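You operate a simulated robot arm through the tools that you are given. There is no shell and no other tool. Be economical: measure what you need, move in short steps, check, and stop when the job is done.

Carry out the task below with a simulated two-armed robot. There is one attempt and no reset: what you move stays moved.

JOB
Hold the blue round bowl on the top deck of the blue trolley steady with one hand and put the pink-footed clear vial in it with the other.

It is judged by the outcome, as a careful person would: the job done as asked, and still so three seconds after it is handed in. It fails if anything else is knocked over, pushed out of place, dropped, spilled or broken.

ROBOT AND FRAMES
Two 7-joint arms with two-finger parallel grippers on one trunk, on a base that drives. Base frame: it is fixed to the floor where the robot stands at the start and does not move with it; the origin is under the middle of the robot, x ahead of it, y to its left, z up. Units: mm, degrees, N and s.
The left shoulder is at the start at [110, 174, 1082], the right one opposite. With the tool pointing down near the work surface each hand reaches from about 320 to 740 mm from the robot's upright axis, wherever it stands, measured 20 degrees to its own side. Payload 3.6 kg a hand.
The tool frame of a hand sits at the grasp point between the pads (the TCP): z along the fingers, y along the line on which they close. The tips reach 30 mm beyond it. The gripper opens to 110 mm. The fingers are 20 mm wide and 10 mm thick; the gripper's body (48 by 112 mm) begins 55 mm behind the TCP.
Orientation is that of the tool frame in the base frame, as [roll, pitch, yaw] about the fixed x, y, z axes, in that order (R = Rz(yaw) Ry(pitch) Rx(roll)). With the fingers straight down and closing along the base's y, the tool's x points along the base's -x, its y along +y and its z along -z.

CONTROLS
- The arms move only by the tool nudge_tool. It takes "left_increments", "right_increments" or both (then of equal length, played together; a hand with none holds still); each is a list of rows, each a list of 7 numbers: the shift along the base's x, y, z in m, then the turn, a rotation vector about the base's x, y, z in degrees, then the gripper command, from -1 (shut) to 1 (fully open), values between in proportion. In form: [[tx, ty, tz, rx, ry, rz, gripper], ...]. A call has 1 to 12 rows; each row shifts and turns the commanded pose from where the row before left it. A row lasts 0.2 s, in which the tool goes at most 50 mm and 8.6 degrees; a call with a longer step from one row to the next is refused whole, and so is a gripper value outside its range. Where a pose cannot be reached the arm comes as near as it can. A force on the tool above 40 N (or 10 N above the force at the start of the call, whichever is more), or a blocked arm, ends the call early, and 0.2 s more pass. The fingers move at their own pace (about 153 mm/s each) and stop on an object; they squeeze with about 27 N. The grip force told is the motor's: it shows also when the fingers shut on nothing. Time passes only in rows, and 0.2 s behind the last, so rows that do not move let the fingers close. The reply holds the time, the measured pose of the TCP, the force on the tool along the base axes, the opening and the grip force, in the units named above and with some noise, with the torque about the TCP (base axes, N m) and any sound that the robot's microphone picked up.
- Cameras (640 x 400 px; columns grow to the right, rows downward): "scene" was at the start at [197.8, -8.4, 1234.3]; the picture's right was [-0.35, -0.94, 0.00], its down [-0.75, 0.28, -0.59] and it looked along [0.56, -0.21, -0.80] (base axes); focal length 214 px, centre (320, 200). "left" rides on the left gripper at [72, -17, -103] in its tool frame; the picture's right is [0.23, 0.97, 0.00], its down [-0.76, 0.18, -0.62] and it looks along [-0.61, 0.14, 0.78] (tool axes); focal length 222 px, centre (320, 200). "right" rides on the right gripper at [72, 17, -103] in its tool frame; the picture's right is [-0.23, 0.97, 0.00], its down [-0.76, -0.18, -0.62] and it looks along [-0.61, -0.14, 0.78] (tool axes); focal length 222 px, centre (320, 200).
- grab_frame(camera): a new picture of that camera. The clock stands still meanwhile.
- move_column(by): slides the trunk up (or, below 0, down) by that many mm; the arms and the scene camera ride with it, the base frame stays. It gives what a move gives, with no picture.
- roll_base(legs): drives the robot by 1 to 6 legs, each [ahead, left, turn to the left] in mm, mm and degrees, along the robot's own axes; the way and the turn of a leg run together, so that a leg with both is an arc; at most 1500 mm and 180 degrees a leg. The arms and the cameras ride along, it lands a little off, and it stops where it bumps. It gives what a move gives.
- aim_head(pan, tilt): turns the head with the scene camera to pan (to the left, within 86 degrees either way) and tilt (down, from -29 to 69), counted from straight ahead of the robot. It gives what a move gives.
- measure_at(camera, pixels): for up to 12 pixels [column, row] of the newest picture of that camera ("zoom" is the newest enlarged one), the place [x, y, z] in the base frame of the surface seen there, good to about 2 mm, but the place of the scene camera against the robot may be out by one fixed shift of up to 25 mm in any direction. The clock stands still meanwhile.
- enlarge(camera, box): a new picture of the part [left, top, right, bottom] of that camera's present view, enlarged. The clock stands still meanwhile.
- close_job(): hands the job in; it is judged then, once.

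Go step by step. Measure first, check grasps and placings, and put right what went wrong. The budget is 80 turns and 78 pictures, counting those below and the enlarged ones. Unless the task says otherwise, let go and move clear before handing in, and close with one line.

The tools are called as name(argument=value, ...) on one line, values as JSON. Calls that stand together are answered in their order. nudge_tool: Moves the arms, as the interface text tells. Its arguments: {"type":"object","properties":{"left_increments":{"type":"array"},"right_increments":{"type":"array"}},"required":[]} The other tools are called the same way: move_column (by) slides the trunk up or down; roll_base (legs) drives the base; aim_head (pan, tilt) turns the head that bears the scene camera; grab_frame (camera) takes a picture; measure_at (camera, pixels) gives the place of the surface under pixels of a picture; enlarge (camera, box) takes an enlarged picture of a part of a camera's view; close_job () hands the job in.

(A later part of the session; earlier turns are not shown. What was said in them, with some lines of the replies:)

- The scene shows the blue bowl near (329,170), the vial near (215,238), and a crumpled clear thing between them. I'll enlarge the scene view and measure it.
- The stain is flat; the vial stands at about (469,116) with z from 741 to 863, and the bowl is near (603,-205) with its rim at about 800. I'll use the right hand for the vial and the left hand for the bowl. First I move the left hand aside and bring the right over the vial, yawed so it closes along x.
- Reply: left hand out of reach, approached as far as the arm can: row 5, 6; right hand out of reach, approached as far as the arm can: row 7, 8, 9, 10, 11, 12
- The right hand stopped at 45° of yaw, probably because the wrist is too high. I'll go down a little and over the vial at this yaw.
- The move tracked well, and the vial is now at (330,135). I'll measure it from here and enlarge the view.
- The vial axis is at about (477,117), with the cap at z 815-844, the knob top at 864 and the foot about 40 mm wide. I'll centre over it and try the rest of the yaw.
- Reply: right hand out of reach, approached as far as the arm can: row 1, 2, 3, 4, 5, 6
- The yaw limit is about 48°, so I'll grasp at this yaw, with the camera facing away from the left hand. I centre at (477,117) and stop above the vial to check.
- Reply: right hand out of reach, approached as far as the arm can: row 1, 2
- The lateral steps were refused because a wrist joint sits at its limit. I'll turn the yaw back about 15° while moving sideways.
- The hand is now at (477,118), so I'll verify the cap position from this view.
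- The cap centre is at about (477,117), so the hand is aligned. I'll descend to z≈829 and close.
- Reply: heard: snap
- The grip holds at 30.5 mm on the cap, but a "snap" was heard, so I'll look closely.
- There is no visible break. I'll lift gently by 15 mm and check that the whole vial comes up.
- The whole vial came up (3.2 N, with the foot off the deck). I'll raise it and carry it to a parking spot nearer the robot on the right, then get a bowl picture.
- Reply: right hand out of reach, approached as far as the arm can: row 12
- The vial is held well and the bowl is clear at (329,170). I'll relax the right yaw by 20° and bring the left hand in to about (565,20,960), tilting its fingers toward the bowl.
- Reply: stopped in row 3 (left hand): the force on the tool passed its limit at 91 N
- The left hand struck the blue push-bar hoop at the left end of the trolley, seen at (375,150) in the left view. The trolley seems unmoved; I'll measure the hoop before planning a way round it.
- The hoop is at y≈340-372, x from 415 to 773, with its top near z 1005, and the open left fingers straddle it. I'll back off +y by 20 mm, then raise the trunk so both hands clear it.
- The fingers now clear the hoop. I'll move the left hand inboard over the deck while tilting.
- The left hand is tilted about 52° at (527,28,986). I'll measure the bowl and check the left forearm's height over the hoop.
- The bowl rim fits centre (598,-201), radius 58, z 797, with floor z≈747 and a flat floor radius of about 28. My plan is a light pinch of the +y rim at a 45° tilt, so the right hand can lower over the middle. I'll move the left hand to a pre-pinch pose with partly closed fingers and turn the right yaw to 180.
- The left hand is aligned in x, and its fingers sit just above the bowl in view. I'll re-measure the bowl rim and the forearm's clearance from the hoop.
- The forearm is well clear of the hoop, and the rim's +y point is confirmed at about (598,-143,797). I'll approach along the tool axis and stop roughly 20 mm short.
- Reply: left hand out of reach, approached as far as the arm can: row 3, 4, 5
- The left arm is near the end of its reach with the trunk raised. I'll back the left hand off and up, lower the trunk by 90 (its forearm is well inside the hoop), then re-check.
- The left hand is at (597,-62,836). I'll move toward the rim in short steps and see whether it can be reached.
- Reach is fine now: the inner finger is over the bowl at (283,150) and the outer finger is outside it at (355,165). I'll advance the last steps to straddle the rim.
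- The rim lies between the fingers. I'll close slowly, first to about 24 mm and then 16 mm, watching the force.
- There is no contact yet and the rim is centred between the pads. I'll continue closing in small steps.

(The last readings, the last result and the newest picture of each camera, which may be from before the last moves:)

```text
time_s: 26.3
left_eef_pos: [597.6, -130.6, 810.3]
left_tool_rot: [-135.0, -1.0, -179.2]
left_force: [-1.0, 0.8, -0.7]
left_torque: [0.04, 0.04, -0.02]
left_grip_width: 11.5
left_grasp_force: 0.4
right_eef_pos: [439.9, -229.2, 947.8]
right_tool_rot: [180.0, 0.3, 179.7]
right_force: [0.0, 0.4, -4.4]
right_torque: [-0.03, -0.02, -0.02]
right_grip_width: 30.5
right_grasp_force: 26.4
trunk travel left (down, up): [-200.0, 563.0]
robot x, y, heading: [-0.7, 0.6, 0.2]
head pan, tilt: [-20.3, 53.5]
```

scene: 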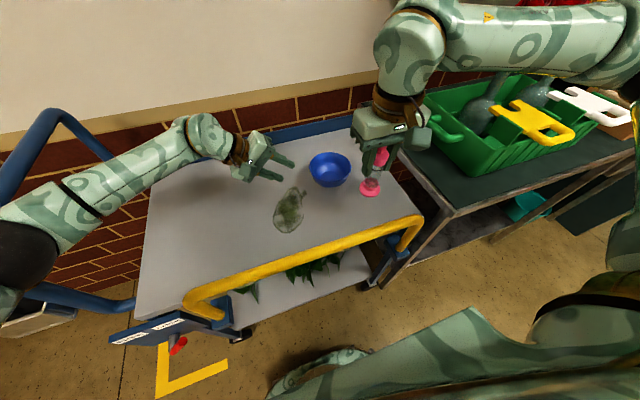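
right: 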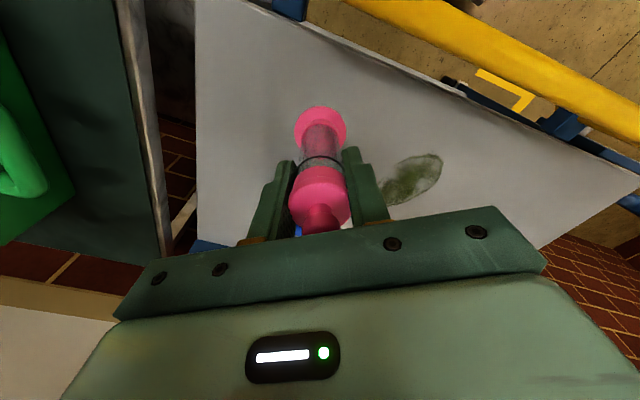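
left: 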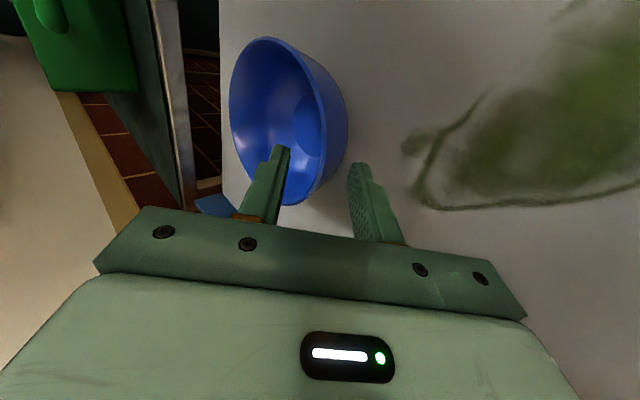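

nudge_tool(left_increments=[[0, 0, 0, 0, 0, 0, -0.83], [0, 0, 0, 0, 0, 0, -0.86]])

enlarge(camera="left", box=[210, 20, 410, 240])

```text
time_s: 26.9
left_eef_pos: [597.6, -130.6, 812.0]
left_tool_rot: [-135.1, -1.0, -179.1]
left_force: [0.0, -0.9, 0.2]
left_torque: [-0.04, 0.01, -0.01]
left_grip_width: 8.4
left_grasp_force: 1.3
right_eef_pos: [439.3, -230.2, 947.6]
right_tool_rot: [179.9, 0.2, 179.7]
right_force: [0.2, 0.6, -2.7]
right_torque: [0.02, 0.03, 0.01]
right_grip_width: 30.6
right_grasp_force: 26.8
trunk travel left (down, up): [-200.0, 563.0]
robot x, y, heading: [-1.1, -3.3, 0.1]
head pan, tilt: [-20.3, 53.5]
```

```text
1.82 times, centred on (310, 130) of left
```

zoom: 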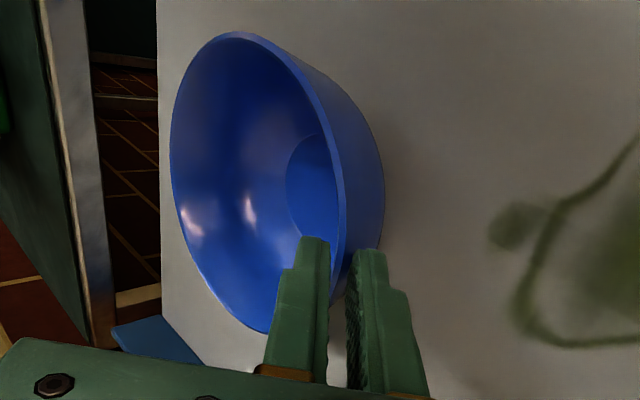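

First contact shows 8.4 mm with a 1.3 N grip. I'll squeeze slightly more and check that the bowl doesn't tilt.

nudge_tool(left_increments=[[0, 0, 0, 0, 0, 0, -0.88], [0, 0, 0, 0, 0, 0, -0.9]])

enlarge(camera="left", box=[210, 20, 410, 240])

measure_at(camera="zoom", pixels=[[230, 36], [175, 160], [225, 300], [265, 330], [325, 120], [300, 70], [310, 180]])

```text
time_s: 27.5
left_eef_pos: [597.7, -130.0, 810.3]
left_tool_rot: [-135.1, -1.0, -179.1]
left_force: [-0.5, 0.6, 0.4]
left_torque: [0.16, -0.03, 0.02]
left_grip_width: 6.9
left_grasp_force: 27.1
right_eef_pos: [439.7, -229.6, 947.6]
right_tool_rot: [180.0, 0.2, 179.8]
right_force: [-1.0, -0.3, -4.0]
right_torque: [0.0, 0.03, 0.02]
right_grip_width: 30.5
right_grasp_force: 27.1
trunk travel left (down, up): [-200.0, 563.0]
robot x, y, heading: [1.7, 3.0, 0.1]
head pan, tilt: [-20.3, 53.5]
```

```text
1.82 times, centred on (310, 130) of left
```

zoom: 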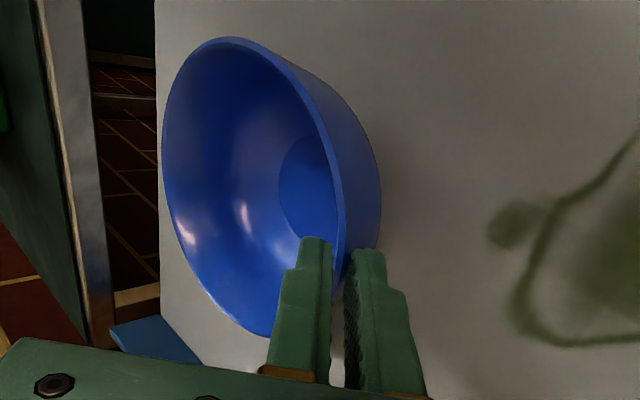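

```text
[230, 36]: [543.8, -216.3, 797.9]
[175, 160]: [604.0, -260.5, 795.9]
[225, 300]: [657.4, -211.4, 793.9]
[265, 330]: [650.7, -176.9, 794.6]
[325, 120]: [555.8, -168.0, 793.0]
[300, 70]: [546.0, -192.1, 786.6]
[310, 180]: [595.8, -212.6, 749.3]
```

The bowl is gripped firmly (27 N at 6.9 mm) and sits nearly level, centred at about (600,-203) with its floor near z 749. I'll bring the vial over the bowl at height.

nudge_tool(right_increments=[[0.03, 0.004, 0, 0, 0, 0, -1], [0.03, 0.004, 0, 0, 0, 0, -1], [0.03, 0.004, 0, 0, 0, 0, -1], [0.03, 0.004, 0, 0, 0, 0, -1], [0.03, 0.003, 0, 0, 0, 0, -1], [0.01, 0.003, 0, 0, 0, 0, -1], [0, 0, 0, 0, 0, 0, -1]], left_increments=[[0, 0, 0, 0, 0, 0, -0.9], [0, 0, 0, 0, 0, 0, -0.9], [0, 0, 0, 0, 0, 0, -0.9], [0, 0, 0, 0, 0, 0, -0.9], [0, 0, 0, 0, 0, 0, -0.9], [0, 0, 0, 0, 0, 0, -0.9], [0, 0, 0, 0, 0, 0, -0.9]])

grab_frame(camera="scene")

grab_frame(camera="right")

grab_frame(camera="left")

```text
time_s: 29.1
left_eef_pos: [598.7, -130.9, 809.9]
left_tool_rot: [-135.1, -1.0, -179.2]
left_force: [0.2, 0.7, -0.1]
left_torque: [0.18, 0.03, -0.01]
left_grip_width: 7.0
left_grasp_force: 27.5
right_eef_pos: [599.6, -208.0, 947.8]
right_tool_rot: [180.0, 0.2, 179.8]
right_force: [1.5, 0.0, -3.3]
right_torque: [-0.03, 0.04, 0.02]
right_grip_width: 30.5
right_grasp_force: 26.9
trunk travel left (down, up): [-200.0, 563.0]
robot x, y, heading: [-2.5, -2.6, 0.4]
head pan, tilt: [-20.3, 53.5]
```

```text
43 pictures are left
```

scene: 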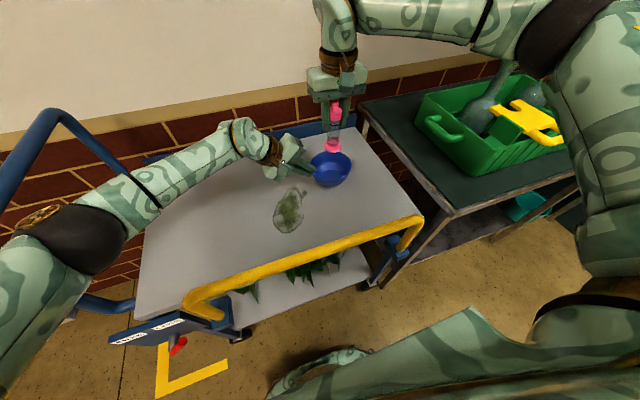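

```text
42 pictures are left
```

right: 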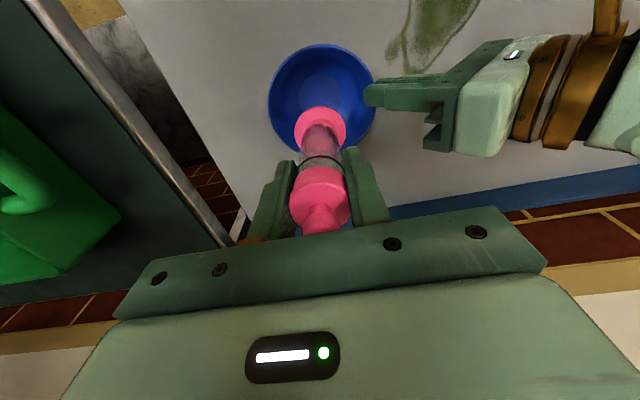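

```text
41 pictures are left
```

left: 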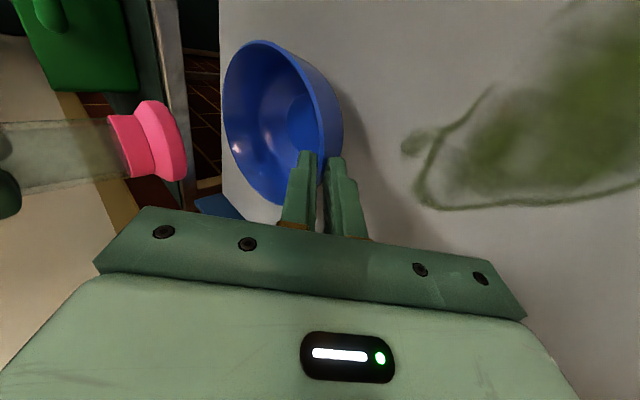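

The vial hangs over the bowl, and the right view shows the rim and floor disc. I'll measure the bowl's centre from here, and the vial foot.

measure_at(camera="right", pixels=[[269, 100], [285, 63], [320, 45], [355, 60], [300, 90], [320, 78], [340, 90], [297, 130], [345, 130], [320, 110], [277, 135]])

enlarge(camera="right", box=[250, 30, 410, 150])

```text
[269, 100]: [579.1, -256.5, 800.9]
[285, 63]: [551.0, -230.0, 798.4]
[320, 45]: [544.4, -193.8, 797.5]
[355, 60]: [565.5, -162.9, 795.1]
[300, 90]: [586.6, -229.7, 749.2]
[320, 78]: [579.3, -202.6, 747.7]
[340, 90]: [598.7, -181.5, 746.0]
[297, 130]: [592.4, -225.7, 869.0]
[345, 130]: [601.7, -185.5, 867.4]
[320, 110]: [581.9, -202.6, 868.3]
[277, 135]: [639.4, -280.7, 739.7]
```

```text
3.33 times, centred on (330, 90) of right
```

zoom: 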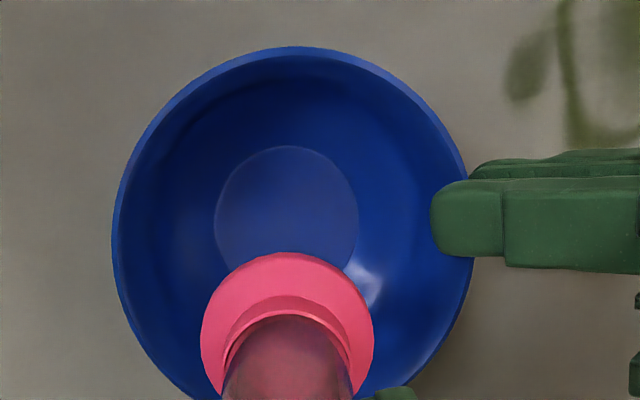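

The floor disc centre is at about (599,-205), with the bowl tilted roughly 3°, and the foot is centred within 3 mm. I'll lower to TCP z≈845 with a small y correction.

nudge_tool(right_increments=[[0, 0.003, -0.025, 0, 0, 0, -1], [0, 0, -0.025, 0, 0, 0, -1], [0, 0, -0.025, 0, 0, 0, -1], [0, 0, -0.02, 0, 0, 0, -1], [0, 0, -0.007, 0, 0, 0, -1], [0, 0, 0, 0, 0, 0, -1]], left_increments=[[0, 0, 0, 0, 0, 0, -0.9], [0, 0, 0, 0, 0, 0, -0.9], [0, 0, 0, 0, 0, 0, -0.9], [0, 0, 0, 0, 0, 0, -0.9], [0, 0, 0, 0, 0, 0, -0.9], [0, 0, 0, 0, 0, 0, -0.9]])

grab_frame(camera="right")

grab_frame(camera="left")

```text
time_s: 30.5
left_eef_pos: [598.4, -129.8, 811.0]
left_tool_rot: [-135.1, -1.0, -179.2]
left_force: [0.5, -0.3, 0.2]
left_torque: [0.18, 0.02, 0.01]
left_grip_width: 7.0
left_grasp_force: 26.6
right_eef_pos: [599.3, -206.4, 844.8]
right_tool_rot: [-180.0, 0.2, 179.9]
right_force: [-1.1, -0.3, -3.6]
right_torque: [-0.01, 0.02, 0.02]
right_grip_width: 30.5
right_grasp_force: 26.4
trunk travel left (down, up): [-200.0, 563.0]
robot x, y, heading: [1.7, -0.5, 0.4]
head pan, tilt: [-20.3, 53.5]
```

```text
39 pictures are left
```

right: 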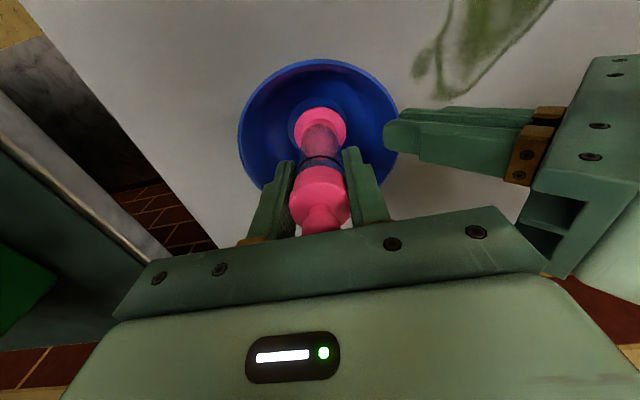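

```text
38 pictures are left
```

left: 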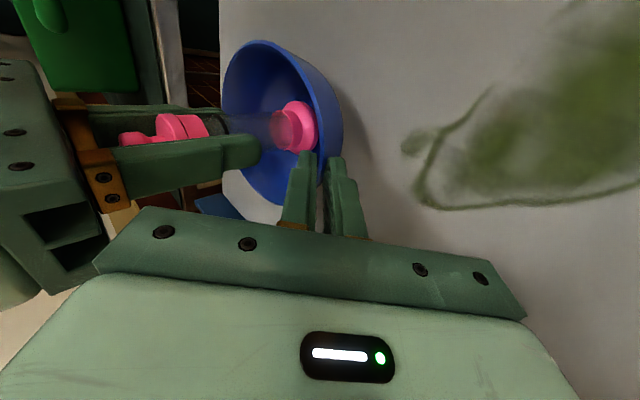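

The foot is inside the bowl about 9 mm above its floor, and the hands are clear of each other. I'll lower in small steps and watch for the load change.

nudge_tool(right_increments=[[0, 0, -0.003, 0, 0, 0, -1], [0, 0, -0.003, 0, 0, 0, -1], [0, 0, -0.002, 0, 0, 0, -1], [0, 0, 0, 0, 0, 0, -1]], left_increments=[[0, 0, 0, 0, 0, 0, -0.9], [0, 0, 0, 0, 0, 0, -0.9], [0, 0, 0, 0, 0, 0, -0.9], [0, 0, 0, 0, 0, 0, -0.9]])

```text
time_s: 31.5
left_eef_pos: [598.2, -129.6, 810.5]
left_tool_rot: [-135.0, -1.0, -179.2]
left_force: [0.7, -2.2, -0.4]
left_torque: [0.24, -0.1, 0.08]
left_grip_width: 7.1
left_grasp_force: 27.0
right_eef_pos: [601.0, -205.2, 838.6]
right_tool_rot: [179.9, 0.3, 179.8]
right_force: [-0.2, 2.1, -0.4]
right_torque: [0.06, 0.05, -0.01]
right_grip_width: 30.4
right_grasp_force: 27.0
trunk travel left (down, up): [-200.0, 563.0]
robot x, y, heading: [0.8, -1.7, 0.0]
head pan, tilt: [-20.3, 53.5]
```

The foot has landed: the right load dropped from 3.6 to 0.4 N. I'll release the vial slowly while the left hand keeps hold.

nudge_tool(right_increments=[[0, 0, 0, 0, 0, 0, -0.42], [0, 0, 0, 0, 0, 0, -0.36], [0, 0, 0, 0, 0, 0, -0.3], [0, 0, 0, 0, 0, 0, -0.2], [0, 0, 0, 0, 0, 0, -0.1], [0, 0, 0, 0, 0, 0, -0.1]], left_increments=[[0, 0, 0, 0, 0, 0, -0.9], [0, 0, 0, 0, 0, 0, -0.9], [0, 0, 0, 0, 0, 0, -0.9], [0, 0, 0, 0, 0, 0, -0.9], [0, 0, 0, 0, 0, 0, -0.9], [0, 0, 0, 0, 0, 0, -0.9]])

grab_frame(camera="right")

grab_frame(camera="left")

```text
time_s: 32.9
left_eef_pos: [598.0, -129.7, 811.0]
left_tool_rot: [-135.2, -0.9, -179.3]
left_force: [1.0, -1.3, 0.5]
left_torque: [0.07, -0.1, 0.01]
left_grip_width: 6.9
left_grasp_force: 27.2
right_eef_pos: [599.1, -205.3, 837.5]
right_tool_rot: [-180.0, 0.2, 179.8]
right_force: [0.1, 0.0, 0.0]
right_torque: [-0.01, -0.01, 0.0]
right_grip_width: 49.5
right_grasp_force: 0.1
trunk travel left (down, up): [-200.0, 563.0]
robot x, y, heading: [-2.7, 1.4, 0.3]
head pan, tilt: [-20.3, 53.5]
heard: snap
```

```text
37 pictures are left
```

right: 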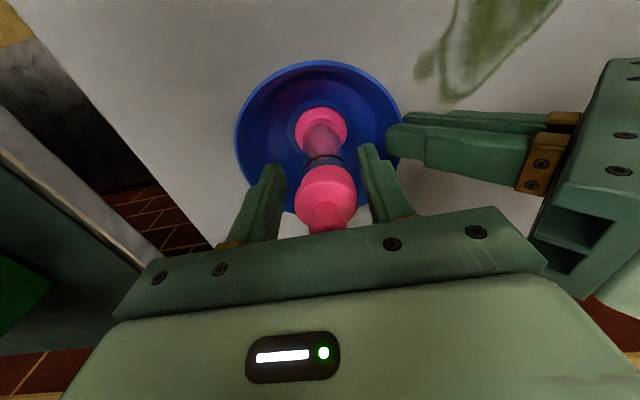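

```text
36 pictures are left
```

left: 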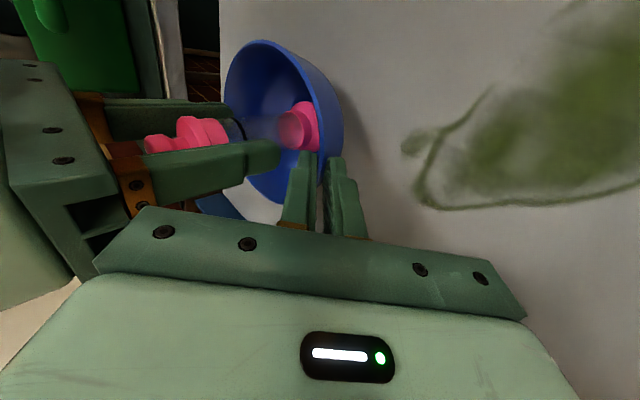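

The vial stands on its own and the right hand feels no load. I'll lift the right hand straight up and clear while the left still holds the bowl.

nudge_tool(right_increments=[[0, 0, 0.02, 0, 0, 0, -0.1], [0, 0, 0.025, 0, 0, 0, 0], [0, 0, 0.03, 0, 0, 0, 0], [0, 0, 0.03, 0, 0, 0, 0], [-0.03, 0, 0, 0, 0, 0, 0], [-0.035, -0.005, 0, 0, 0, 0, 0], [-0.035, -0.005, 0, 0, 0, 0, 0], [-0.035, -0.005, 0, 0, 0, 0, 0]], left_increments=[[0, 0, 0, 0, 0, 0, -0.9], [0, 0, 0, 0, 0, 0, -0.9], [0, 0, 0, 0, 0, 0, -0.9], [0, 0, 0, 0, 0, 0, -0.9], [0, 0, 0, 0, 0, 0, -0.9], [0, 0, 0, 0, 0, 0, -0.9], [0, 0, 0, 0, 0, 0, -0.9], [0, 0, 0, 0, 0, 0, -0.9]])

enlarge(camera="scene", box=[240, 100, 420, 220])

grab_frame(camera="left")

```text
time_s: 34.7
left_eef_pos: [597.3, -130.3, 810.8]
left_tool_rot: [-135.2, -0.9, -179.1]
left_force: [1.1, 0.3, 1.8]
left_torque: [0.16, 0.01, 0.04]
left_grip_width: 7.0
left_grasp_force: 27.1
right_eef_pos: [462.9, -219.6, 944.0]
right_tool_rot: [179.9, 0.4, 179.8]
right_force: [-0.4, 1.3, 0.1]
right_torque: [0.0, 0.02, 0.01]
right_grip_width: 54.9
right_grasp_force: 0.1
trunk travel left (down, up): [-200.0, 563.0]
robot x, y, heading: [0.3, -0.6, 0.2]
head pan, tilt: [-20.3, 53.5]
```

```text
3.33 times, centred on (330, 160) of scene
```

zoom: 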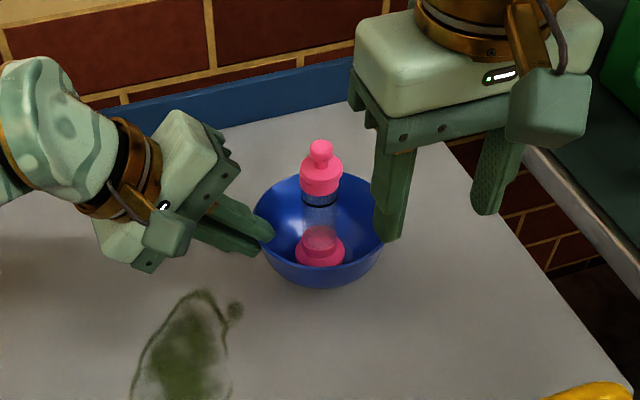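

```text
34 pictures are left
```

left: 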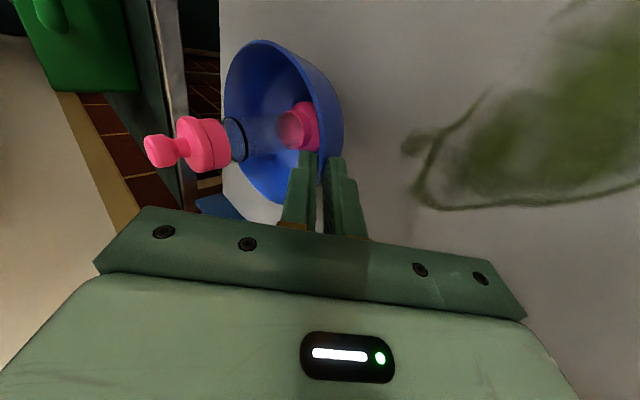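

The vial stands upright in the bowl. I'll ease the left grip off slowly and then back out along the tool axis.

nudge_tool(left_increments=[[0, 0, 0, 0, 0, 0, -0.87], [0, 0, 0, 0, 0, 0, -0.84], [0, 0, 0, 0, 0, 0, -0.8], [0, 0, 0, 0, 0, 0, -0.7], [0, 0, 0, 0, 0, 0, -0.55], [0, 0, 0, 0, 0, 0, -0.4], [0, 0, 0, 0, 0, 0, -0.4]])

grab_frame(camera="left")

```text
time_s: 36.3
left_eef_pos: [598.6, -129.9, 811.4]
left_tool_rot: [-135.0, -0.9, -179.3]
left_force: [0.4, 0.5, 0.3]
left_torque: [0.0, 0.02, -0.01]
left_grip_width: 33.0
left_grasp_force: 0.2
right_eef_pos: [464.8, -219.4, 943.3]
right_tool_rot: [180.0, 0.2, 179.9]
right_force: [0.0, 0.5, -0.2]
right_torque: [-0.03, 0.02, 0.0]
right_grip_width: 55.0
right_grasp_force: 0.1
trunk travel left (down, up): [-200.0, 563.0]
robot x, y, heading: [-3.1, -0.5, 0.2]
head pan, tilt: [-20.3, 53.5]
```

```text
33 pictures are left
```

left: 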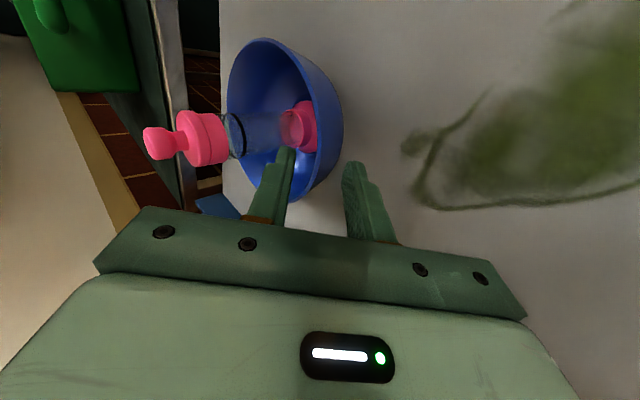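

The bowl has settled and the vial is still standing, with both fingers free of the rim. I'll back out along the axis.

nudge_tool(left_increments=[[0, 0.012, 0.012, 0, 0, 0, -0.4], [0, 0.014, 0.014, 0, 0, 0, -0.4], [0, 0.018, 0.018, 0, 0, 0, -0.4], [0, 0.018, 0.018, 0, 0, 0, -0.4], [0, 0.018, 0.018, 0, 0, 0, -0.4], [0, 0.018, 0.018, 0, 0, 0, -0.4], [0, 0, 0, 0, 0, 0, -0.4]])

grab_frame(camera="scene")

enlarge(camera="scene", box=[240, 100, 420, 220])

```text
time_s: 37.9
left_eef_pos: [597.2, -34.3, 911.3]
left_tool_rot: [-135.2, -0.9, -179.2]
left_force: [-0.7, -0.6, 0.1]
left_torque: [-0.02, -0.04, -0.03]
left_grip_width: 33.0
left_grasp_force: 0.1
right_eef_pos: [463.1, -222.3, 943.3]
right_tool_rot: [179.9, 0.3, 179.8]
right_force: [0.0, 0.6, 0.5]
right_torque: [0.01, 0.02, 0.01]
right_grip_width: 55.0
right_grasp_force: 0.1
trunk travel left (down, up): [-200.0, 563.0]
robot x, y, heading: [-2.4, 0.3, 0.1]
head pan, tilt: [-20.3, 53.5]
```

```text
32 pictures are left
```

scene: 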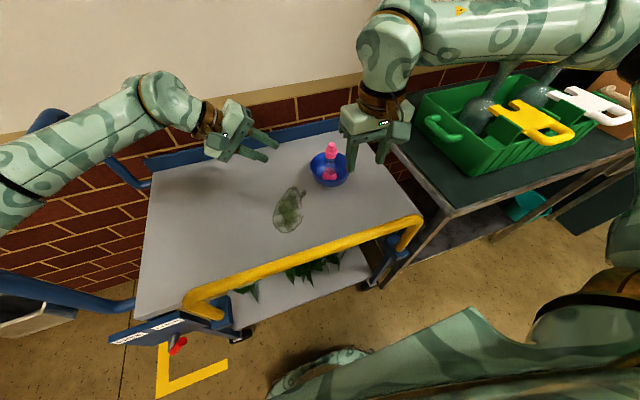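

```text
3.33 times, centred on (330, 160) of scene
```

zoom: 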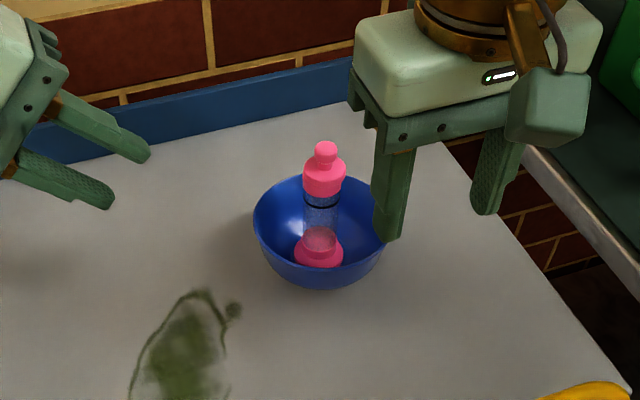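

The vial stands upright in the bowl, the bowl is flat on the deck, both hands are clear and nothing else has moved. I'll hand the job in.

close_job()

```text
The job is handed in.
```

The pink-footed vial is standing upright in the blue bowl; the left hand held the bowl's rim while the right hand set the vial down. Along the way the left hand bumped the trolley's blue hoop (91 N) without visibly moving the trolley, and the bowl slid about 3–4 mm as it was gripped.
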